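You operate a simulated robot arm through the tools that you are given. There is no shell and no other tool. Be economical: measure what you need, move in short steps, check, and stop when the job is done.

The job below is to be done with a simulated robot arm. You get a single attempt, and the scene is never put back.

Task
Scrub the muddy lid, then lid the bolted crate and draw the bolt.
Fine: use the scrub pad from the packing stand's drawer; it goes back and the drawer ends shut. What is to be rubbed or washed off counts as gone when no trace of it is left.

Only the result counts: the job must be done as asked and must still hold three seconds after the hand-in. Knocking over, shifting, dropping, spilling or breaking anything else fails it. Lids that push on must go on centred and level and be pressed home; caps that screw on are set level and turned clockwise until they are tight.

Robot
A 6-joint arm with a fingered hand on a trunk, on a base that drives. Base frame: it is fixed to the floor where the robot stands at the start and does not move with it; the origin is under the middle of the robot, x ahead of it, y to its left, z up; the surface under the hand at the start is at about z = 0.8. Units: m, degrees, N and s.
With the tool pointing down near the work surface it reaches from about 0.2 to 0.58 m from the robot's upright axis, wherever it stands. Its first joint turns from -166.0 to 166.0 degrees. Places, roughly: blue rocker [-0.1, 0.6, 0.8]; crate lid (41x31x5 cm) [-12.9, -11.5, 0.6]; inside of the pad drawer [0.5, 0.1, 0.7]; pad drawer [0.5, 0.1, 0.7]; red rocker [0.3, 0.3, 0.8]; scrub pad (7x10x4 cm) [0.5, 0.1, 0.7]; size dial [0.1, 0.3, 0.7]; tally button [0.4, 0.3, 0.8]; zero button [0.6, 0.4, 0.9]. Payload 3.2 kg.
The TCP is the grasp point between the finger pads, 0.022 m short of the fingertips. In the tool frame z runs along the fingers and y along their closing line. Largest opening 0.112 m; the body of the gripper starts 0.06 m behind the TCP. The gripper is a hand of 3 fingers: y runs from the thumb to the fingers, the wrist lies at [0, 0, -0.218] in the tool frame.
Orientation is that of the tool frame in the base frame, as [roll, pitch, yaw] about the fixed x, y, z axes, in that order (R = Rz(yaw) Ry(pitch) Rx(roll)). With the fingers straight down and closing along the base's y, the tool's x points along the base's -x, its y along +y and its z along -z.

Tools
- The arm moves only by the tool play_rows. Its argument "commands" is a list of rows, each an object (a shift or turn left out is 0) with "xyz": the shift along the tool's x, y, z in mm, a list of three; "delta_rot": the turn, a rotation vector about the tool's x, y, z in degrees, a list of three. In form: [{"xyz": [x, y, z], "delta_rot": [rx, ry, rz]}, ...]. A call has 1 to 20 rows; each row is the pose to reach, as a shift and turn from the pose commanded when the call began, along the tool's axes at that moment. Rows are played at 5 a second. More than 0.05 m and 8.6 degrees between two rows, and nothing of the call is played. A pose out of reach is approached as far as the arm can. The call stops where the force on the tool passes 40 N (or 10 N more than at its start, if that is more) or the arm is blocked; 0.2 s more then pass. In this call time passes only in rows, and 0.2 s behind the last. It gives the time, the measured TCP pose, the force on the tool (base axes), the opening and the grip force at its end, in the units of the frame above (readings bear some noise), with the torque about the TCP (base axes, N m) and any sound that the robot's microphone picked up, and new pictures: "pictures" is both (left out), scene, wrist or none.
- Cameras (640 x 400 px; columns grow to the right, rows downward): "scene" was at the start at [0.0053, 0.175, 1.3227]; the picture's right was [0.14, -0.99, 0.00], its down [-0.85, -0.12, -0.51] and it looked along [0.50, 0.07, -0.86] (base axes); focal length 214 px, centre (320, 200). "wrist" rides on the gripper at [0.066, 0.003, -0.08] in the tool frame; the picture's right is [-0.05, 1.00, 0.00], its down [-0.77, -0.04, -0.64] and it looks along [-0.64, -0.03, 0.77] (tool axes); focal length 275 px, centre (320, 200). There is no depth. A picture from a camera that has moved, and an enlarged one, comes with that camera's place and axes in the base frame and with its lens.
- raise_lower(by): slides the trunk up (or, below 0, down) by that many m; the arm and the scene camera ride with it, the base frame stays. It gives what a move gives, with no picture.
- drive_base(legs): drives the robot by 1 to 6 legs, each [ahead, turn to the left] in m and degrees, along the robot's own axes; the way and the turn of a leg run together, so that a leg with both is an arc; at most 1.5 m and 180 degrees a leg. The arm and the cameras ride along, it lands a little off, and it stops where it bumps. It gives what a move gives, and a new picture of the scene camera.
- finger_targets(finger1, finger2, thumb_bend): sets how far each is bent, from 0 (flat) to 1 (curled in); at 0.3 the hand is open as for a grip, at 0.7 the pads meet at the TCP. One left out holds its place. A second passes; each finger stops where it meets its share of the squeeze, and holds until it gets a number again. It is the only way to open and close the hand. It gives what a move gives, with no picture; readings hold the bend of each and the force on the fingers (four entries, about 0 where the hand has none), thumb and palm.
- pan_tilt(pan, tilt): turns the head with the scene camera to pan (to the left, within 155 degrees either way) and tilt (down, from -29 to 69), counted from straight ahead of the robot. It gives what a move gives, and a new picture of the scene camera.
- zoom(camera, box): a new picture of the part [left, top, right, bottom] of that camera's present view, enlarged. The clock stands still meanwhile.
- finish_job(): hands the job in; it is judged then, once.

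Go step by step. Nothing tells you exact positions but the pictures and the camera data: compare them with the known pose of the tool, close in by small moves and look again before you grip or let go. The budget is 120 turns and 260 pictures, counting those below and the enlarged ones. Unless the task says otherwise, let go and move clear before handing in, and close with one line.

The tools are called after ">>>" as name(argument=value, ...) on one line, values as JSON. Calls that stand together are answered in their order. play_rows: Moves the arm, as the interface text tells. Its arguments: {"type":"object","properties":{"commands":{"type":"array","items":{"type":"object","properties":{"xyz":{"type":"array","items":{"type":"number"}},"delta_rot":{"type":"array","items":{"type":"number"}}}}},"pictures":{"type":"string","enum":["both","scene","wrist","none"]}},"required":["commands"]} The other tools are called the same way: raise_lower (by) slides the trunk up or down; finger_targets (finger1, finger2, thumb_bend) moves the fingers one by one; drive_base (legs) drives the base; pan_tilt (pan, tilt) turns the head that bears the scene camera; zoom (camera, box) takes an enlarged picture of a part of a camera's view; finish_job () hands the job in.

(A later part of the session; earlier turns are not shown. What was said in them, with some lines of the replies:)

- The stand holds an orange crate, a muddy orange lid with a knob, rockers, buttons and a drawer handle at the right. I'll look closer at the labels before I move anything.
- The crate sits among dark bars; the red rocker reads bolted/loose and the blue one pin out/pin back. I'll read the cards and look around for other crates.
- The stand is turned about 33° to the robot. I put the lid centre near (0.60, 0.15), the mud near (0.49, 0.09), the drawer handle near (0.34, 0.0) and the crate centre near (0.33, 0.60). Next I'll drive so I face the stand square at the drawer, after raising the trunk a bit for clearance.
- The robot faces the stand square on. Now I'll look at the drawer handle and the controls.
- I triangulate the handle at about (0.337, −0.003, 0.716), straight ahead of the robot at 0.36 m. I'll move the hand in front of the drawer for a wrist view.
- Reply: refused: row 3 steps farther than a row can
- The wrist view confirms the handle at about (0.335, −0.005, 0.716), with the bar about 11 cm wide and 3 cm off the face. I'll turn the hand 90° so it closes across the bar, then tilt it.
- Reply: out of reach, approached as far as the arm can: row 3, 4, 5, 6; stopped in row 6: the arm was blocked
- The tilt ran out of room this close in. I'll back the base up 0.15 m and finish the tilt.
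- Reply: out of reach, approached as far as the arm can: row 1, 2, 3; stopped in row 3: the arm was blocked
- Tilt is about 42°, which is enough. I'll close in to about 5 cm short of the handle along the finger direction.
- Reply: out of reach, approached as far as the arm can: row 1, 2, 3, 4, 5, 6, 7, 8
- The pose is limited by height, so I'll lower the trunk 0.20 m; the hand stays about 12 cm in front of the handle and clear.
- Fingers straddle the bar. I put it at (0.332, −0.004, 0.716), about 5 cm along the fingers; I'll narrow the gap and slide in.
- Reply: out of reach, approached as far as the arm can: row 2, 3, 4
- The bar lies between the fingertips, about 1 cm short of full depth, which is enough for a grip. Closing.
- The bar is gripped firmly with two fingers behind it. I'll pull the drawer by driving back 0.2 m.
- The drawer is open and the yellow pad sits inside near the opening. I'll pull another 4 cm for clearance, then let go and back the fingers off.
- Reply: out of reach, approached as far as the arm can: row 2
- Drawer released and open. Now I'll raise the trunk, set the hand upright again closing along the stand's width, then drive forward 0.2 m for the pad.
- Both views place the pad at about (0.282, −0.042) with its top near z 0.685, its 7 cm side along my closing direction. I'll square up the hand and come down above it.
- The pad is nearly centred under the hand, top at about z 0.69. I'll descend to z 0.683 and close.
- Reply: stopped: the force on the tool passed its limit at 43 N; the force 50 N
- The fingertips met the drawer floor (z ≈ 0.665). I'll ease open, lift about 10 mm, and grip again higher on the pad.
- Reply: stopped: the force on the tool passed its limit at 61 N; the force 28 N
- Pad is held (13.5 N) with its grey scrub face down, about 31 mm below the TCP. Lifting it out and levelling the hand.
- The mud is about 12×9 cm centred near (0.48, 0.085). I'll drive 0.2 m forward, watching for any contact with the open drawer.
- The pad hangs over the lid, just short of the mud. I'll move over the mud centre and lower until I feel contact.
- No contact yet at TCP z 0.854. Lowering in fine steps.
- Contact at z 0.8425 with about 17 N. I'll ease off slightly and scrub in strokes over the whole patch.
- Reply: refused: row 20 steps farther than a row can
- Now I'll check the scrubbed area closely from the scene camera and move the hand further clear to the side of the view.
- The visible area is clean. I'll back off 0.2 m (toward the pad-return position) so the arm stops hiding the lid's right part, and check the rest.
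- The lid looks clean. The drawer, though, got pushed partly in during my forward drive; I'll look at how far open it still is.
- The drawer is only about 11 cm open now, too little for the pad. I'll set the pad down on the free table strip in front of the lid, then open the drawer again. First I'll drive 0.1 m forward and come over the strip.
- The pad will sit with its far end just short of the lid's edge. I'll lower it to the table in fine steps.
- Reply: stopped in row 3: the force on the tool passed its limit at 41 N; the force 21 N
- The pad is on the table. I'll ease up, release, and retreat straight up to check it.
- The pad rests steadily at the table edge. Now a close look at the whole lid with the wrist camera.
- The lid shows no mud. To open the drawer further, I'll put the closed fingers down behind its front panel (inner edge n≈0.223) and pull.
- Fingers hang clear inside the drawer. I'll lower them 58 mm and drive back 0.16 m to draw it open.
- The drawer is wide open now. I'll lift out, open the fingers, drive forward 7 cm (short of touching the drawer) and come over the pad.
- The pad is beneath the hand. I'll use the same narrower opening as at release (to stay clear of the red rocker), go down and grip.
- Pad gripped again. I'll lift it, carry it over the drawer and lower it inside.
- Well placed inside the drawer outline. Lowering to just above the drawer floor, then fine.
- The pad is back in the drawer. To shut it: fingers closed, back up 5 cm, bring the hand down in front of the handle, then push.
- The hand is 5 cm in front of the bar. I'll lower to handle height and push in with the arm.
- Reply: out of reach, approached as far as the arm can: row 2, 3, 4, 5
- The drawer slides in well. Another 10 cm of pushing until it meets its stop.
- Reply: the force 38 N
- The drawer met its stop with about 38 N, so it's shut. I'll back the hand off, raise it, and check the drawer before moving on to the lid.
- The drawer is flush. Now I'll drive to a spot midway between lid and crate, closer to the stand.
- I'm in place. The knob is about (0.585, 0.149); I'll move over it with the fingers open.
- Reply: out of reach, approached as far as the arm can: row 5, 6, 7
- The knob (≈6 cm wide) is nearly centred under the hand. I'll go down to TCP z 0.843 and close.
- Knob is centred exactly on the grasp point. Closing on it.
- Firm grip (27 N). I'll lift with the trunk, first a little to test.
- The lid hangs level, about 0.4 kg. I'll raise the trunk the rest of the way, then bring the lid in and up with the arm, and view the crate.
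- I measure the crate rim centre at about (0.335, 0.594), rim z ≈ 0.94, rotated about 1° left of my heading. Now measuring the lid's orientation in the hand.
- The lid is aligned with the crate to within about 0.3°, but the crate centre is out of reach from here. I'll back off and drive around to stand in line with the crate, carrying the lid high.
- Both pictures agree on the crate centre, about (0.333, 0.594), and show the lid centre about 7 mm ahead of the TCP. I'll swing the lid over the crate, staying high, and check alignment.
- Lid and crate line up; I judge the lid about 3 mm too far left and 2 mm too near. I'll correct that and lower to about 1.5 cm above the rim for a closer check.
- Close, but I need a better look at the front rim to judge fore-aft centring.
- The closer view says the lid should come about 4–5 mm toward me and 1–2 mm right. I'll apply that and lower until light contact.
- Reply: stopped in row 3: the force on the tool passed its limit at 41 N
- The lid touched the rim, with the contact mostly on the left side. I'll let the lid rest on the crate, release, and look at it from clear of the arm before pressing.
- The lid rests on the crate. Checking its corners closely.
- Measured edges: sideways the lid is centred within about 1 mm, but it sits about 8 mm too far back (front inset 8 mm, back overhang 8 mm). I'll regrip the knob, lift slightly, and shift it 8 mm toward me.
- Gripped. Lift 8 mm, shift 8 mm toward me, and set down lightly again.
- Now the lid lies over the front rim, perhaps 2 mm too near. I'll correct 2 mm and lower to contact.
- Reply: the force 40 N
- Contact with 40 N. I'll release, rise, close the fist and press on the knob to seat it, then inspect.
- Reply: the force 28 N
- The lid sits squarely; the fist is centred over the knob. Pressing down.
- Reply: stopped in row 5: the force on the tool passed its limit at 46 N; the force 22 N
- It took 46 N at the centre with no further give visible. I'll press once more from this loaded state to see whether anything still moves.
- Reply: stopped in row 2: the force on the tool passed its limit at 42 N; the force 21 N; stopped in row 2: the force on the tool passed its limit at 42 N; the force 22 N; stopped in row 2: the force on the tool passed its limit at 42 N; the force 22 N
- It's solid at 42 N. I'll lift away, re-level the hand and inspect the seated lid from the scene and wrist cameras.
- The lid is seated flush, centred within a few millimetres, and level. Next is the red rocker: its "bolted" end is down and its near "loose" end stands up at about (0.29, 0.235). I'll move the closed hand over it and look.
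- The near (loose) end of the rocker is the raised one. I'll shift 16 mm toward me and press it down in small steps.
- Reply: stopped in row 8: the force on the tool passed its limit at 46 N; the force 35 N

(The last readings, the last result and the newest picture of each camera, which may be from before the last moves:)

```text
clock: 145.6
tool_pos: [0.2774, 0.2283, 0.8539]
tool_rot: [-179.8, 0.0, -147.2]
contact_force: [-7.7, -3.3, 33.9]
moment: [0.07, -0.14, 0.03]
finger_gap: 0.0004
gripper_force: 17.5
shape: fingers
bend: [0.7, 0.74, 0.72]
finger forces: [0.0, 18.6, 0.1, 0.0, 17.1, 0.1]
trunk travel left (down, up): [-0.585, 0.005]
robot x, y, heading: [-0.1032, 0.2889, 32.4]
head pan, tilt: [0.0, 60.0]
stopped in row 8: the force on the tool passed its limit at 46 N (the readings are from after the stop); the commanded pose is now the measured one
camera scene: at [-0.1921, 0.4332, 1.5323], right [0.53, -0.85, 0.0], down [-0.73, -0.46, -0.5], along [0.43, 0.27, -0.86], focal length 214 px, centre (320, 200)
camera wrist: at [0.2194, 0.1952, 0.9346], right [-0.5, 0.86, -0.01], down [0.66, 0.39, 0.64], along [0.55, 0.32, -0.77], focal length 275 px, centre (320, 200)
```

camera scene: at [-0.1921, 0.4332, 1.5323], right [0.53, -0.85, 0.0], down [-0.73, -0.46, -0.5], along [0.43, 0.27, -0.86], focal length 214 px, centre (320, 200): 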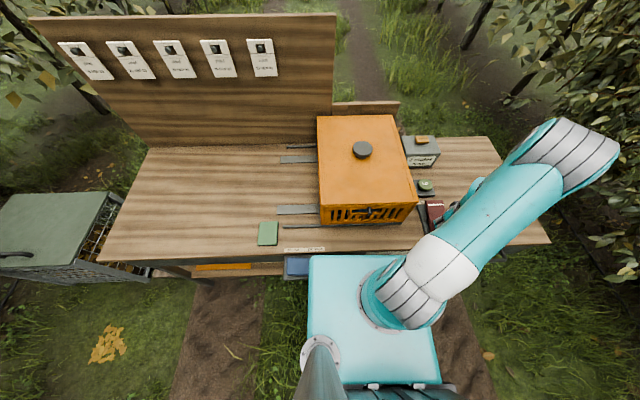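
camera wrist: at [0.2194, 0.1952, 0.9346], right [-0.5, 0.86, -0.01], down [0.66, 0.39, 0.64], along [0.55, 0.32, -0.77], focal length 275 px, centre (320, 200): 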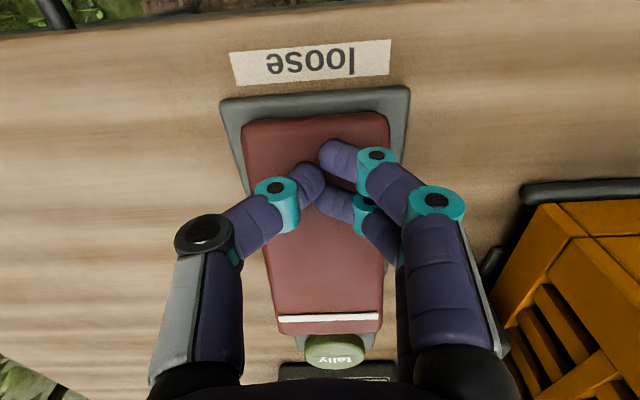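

The rocker has tipped toward "loose" (its striped end is now up). I'll lift away and verify that it stays and the bolt has moved.

>>> play_rows(commands=[{"xyz": [0, 0, -40]}, {"xyz": [0, 0, -85]}, {"xyz": [0, 0, -130]}, {"xyz": [0, -40, -160]}, {"xyz": [0, -80, -170]}, {"xyz": [0, -120, -170]}], pictures="both")

>>> zoom(camera="scene", box=[380, 130, 480, 230])

>>> zoom(camera="wrist", box=[380, 0, 640, 200])

```text
clock: 147.0
tool_pos: [0.3449, 0.1283, 1.0222]
tool_rot: [-179.9, -0.2, -147.0]
contact_force: [-0.1, -0.4, 0.6]
moment: [0.0, -0.03, 0.02]
finger_gap: 0.0021
gripper_force: 0.1
shape: fingers
bend: [0.7, 0.7, 0.7]
finger forces: [0.0, 0.0, 0.1, 0.0, 0.0, 0.0]
trunk travel left (down, up): [-0.585, 0.005]
robot x, y, heading: [-0.1022, 0.2869, 32.3]
head pan, tilt: [0.0, 60.0]
camera scene: at [-0.1874, 0.4325, 1.5321], right [0.53, -0.85, 0.0], down [-0.73, -0.46, -0.5], along [0.42, 0.27, -0.87], focal length 214 px, centre (320, 200)
camera wrist: at [0.2876, 0.0945, 1.1032], right [-0.5, 0.86, 0.0], down [0.67, 0.39, 0.63], along [0.55, 0.32, -0.77], focal length 275 px, centre (320, 200)
```

scene: 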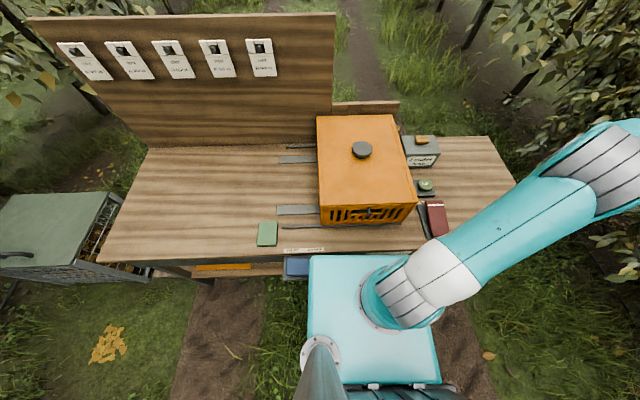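
wrist: 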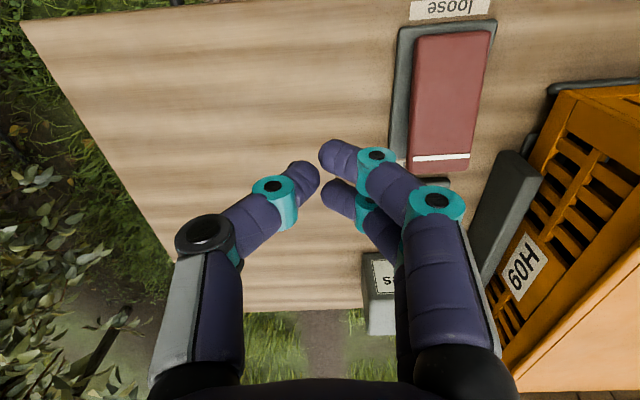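

```text
4.00 times, centred on (430, 180) of scene
camera zoom: at [-0.1874, 0.4325, 1.5321], right [0.53, -0.85, 0.0], down [-0.73, -0.46, -0.5], along [0.42, 0.27, -0.87], focal length 858 px, centre (-120, 280)
```

zoom: 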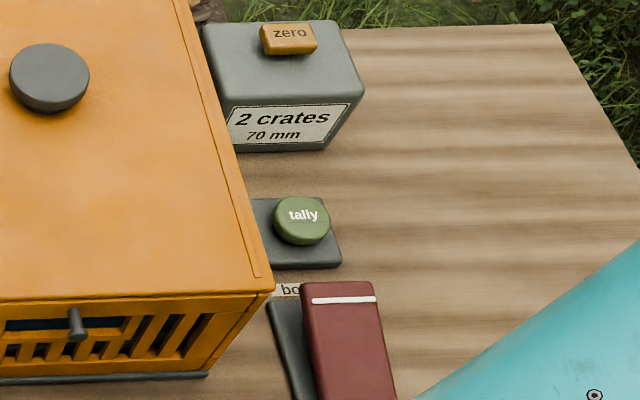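

```text
2.00 times, centred on (510, 100) of wrist
camera zoom: at [0.2876, 0.0945, 1.1032], right [-0.5, 0.86, 0.0], down [0.67, 0.39, 0.63], along [0.55, 0.32, -0.77], focal length 551 px, centre (-60, 400)
```

zoom: 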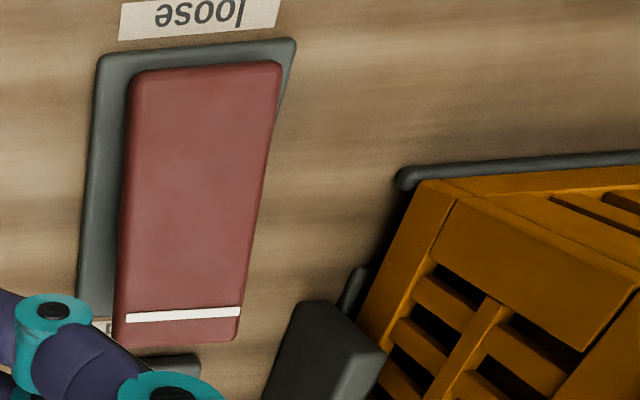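

The rocker stays at "loose". Last checks: the whole lid surface and the closed drawer.

>>> zoom(camera="scene", box=[310, 105, 425, 230])

>>> pan_tilt(pan=-45, tilt=45)

```text
3.20 times, centred on (368, 168) of scene
camera zoom: at [-0.1874, 0.4325, 1.5321], right [0.53, -0.85, 0.0], down [-0.73, -0.46, -0.5], along [0.42, 0.27, -0.87], focal length 686 px, centre (168, 304)
```

zoom: 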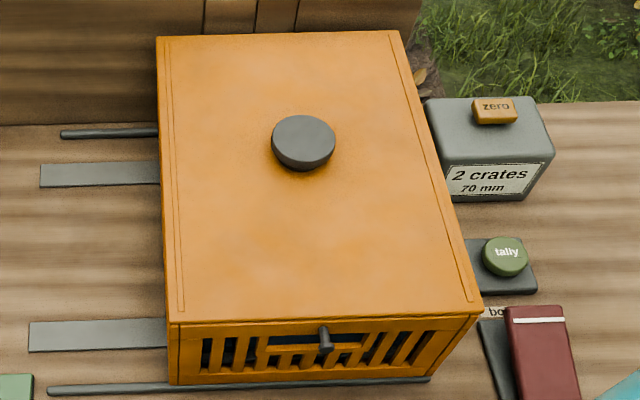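

```text
clock: 148.2
tool_pos: [0.3449, 0.1288, 1.021]
tool_rot: [-179.9, -0.2, -147.1]
contact_force: [-0.4, 0.0, 0.1]
moment: [-0.06, 0.02, 0.01]
finger_gap: 0.0022
gripper_force: 0.0
shape: fingers
bend: [0.7, 0.7, 0.7]
finger forces: [0.0, 0.0, 0.0, 0.0, 0.1, 0.1]
trunk travel left (down, up): [-0.585, 0.005]
robot x, y, heading: [-0.106, 0.2926, 32.2]
head pan, tilt: [-45.0, 45.0]
camera scene: at [-0.165, 0.3797, 1.5515], right [-0.22, -0.98, 0.0], down [-0.69, 0.15, -0.71], along [0.69, -0.15, -0.71], focal length 214 px, centre (320, 200)
```

scene: 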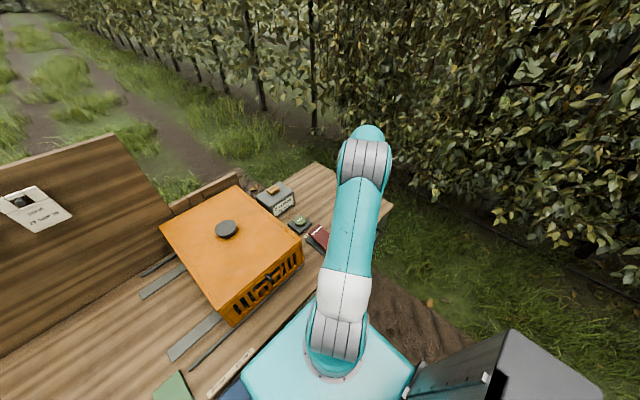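

All good. To confirm the bolt itself moved, I'll take the same wrist view as before pressing.

>>> play_rows(commands=[{"xyz": [-20, 35, -20]}, {"xyz": [-45, 70, -40]}, {"xyz": [-75, 105, -55]}, {"xyz": [-100, 145, -55]}, {"xyz": [-120, 175, -55]}, {"xyz": [-134, 195, -55]}], pictures="none")

>>> zoom(camera="wrist", box=[240, 0, 480, 200])

```text
clock: 149.6
tool_pos: [0.3508, 0.3634, 1.0762]
tool_rot: [-179.9, -0.3, -147.1]
contact_force: [-0.3, -0.7, -0.1]
moment: [-0.01, 0.01, -0.03]
finger_gap: 0.0021
gripper_force: 0.0
shape: fingers
bend: [0.7, 0.7, 0.7]
finger forces: [0.1, 0.1, 0.0, 0.1, 0.0, 0.0]
trunk travel left (down, up): [-0.585, 0.005]
robot x, y, heading: [-0.1045, 0.2903, 32.4]
head pan, tilt: [-45.0, 45.0]
```

```text
2.00 times, centred on (360, 100) of wrist
camera zoom: at [0.2942, 0.3302, 1.1574], right [-0.5, 0.86, 0.0], down [0.67, 0.39, 0.63], along [0.55, 0.32, -0.77], focal length 551 px, centre (240, 400)
```

zoom: 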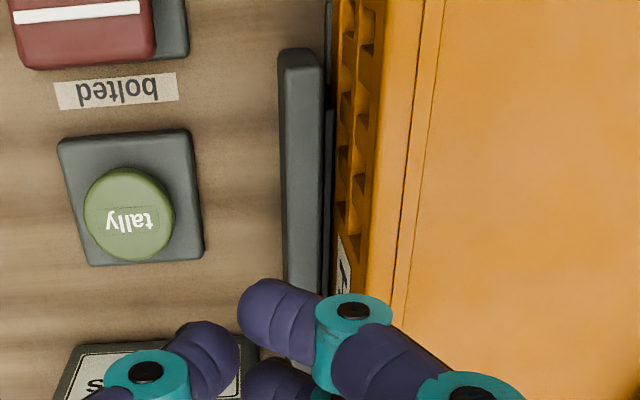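

The side bar is unchanged, so the bolt must be elsewhere. I'll compare the crate front (the peg) and the blue rocker area with the earlier views.

>>> pan_tilt(pan=0, tilt=60)

>>> zoom(camera="scene", box=[345, 190, 395, 230])

>>> zoom(camera="scene", box=[250, 130, 340, 280])

```text
clock: 150.7
tool_pos: [0.3524, 0.3618, 1.0757]
tool_rot: [-179.9, -0.2, -147.0]
contact_force: [-0.6, -0.6, -0.7]
moment: [0.0, -0.03, -0.03]
finger_gap: 0.002
gripper_force: 0.2
shape: fingers
bend: [0.7, 0.7, 0.7]
finger forces: [0.0, 0.1, 0.0, 0.0, 0.0, 0.0]
trunk travel left (down, up): [-0.585, 0.005]
robot x, y, heading: [-0.1025, 0.2887, 32.2]
head pan, tilt: [0.0, 60.0]
camera scene: at [-0.1879, 0.4331, 1.532], right [0.53, -0.85, 0.0], down [-0.73, -0.46, -0.5], along [0.42, 0.27, -0.87], focal length 214 px, centre (320, 200)
```

scene: 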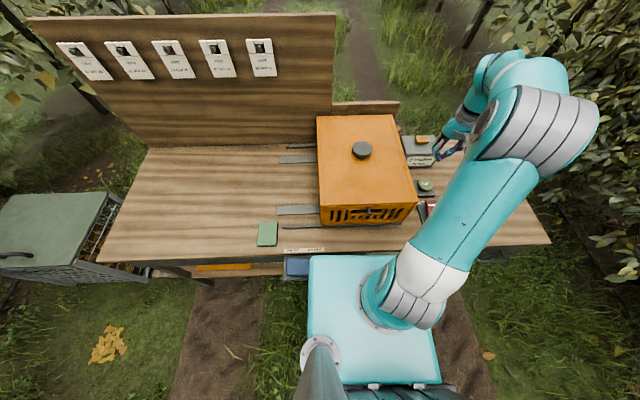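

```text
10.00 times, centred on (370, 210) of scene
camera zoom: at [-0.1879, 0.4331, 1.532], right [0.53, -0.85, 0.0], down [-0.73, -0.46, -0.5], along [0.42, 0.27, -0.87], focal length 2145 px, centre (-180, 100)
```

zoom: 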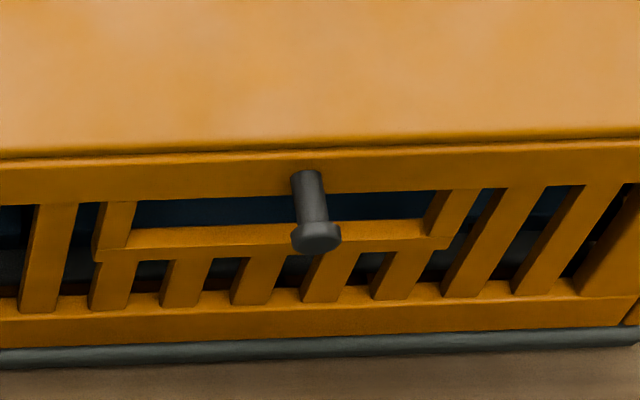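

```text
2.67 times, centred on (295, 205) of scene
camera zoom: at [-0.1879, 0.4331, 1.532], right [0.53, -0.85, 0.0], down [-0.73, -0.46, -0.5], along [0.42, 0.27, -0.87], focal length 572 px, centre (387, 187)
```

zoom: 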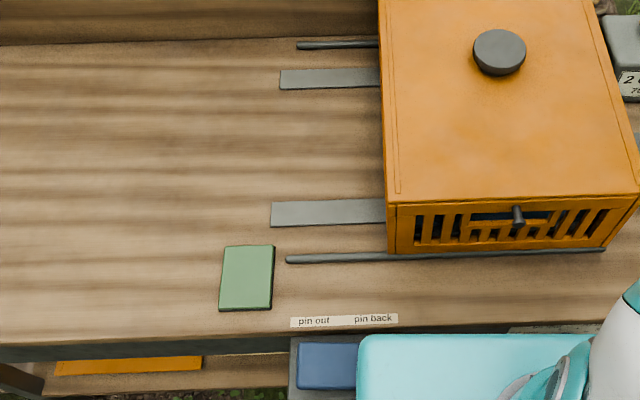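

The lid is clean, on and pressed home. The rocker stays at "loose", the peg is only a tag peg, the pad is in the shut drawer, and the hand is clear, so I'm handing in.

>>> finish_job()

```text
The job is handed in.
```

I've handed the job in: the lid is scrubbed clean and pressed onto the bolted crate, the red rocker is pressed over to "loose", and the pad is back in the shut drawer. I didn't see the bolt itself move, so the rocker is my only evidence that it's drawn.
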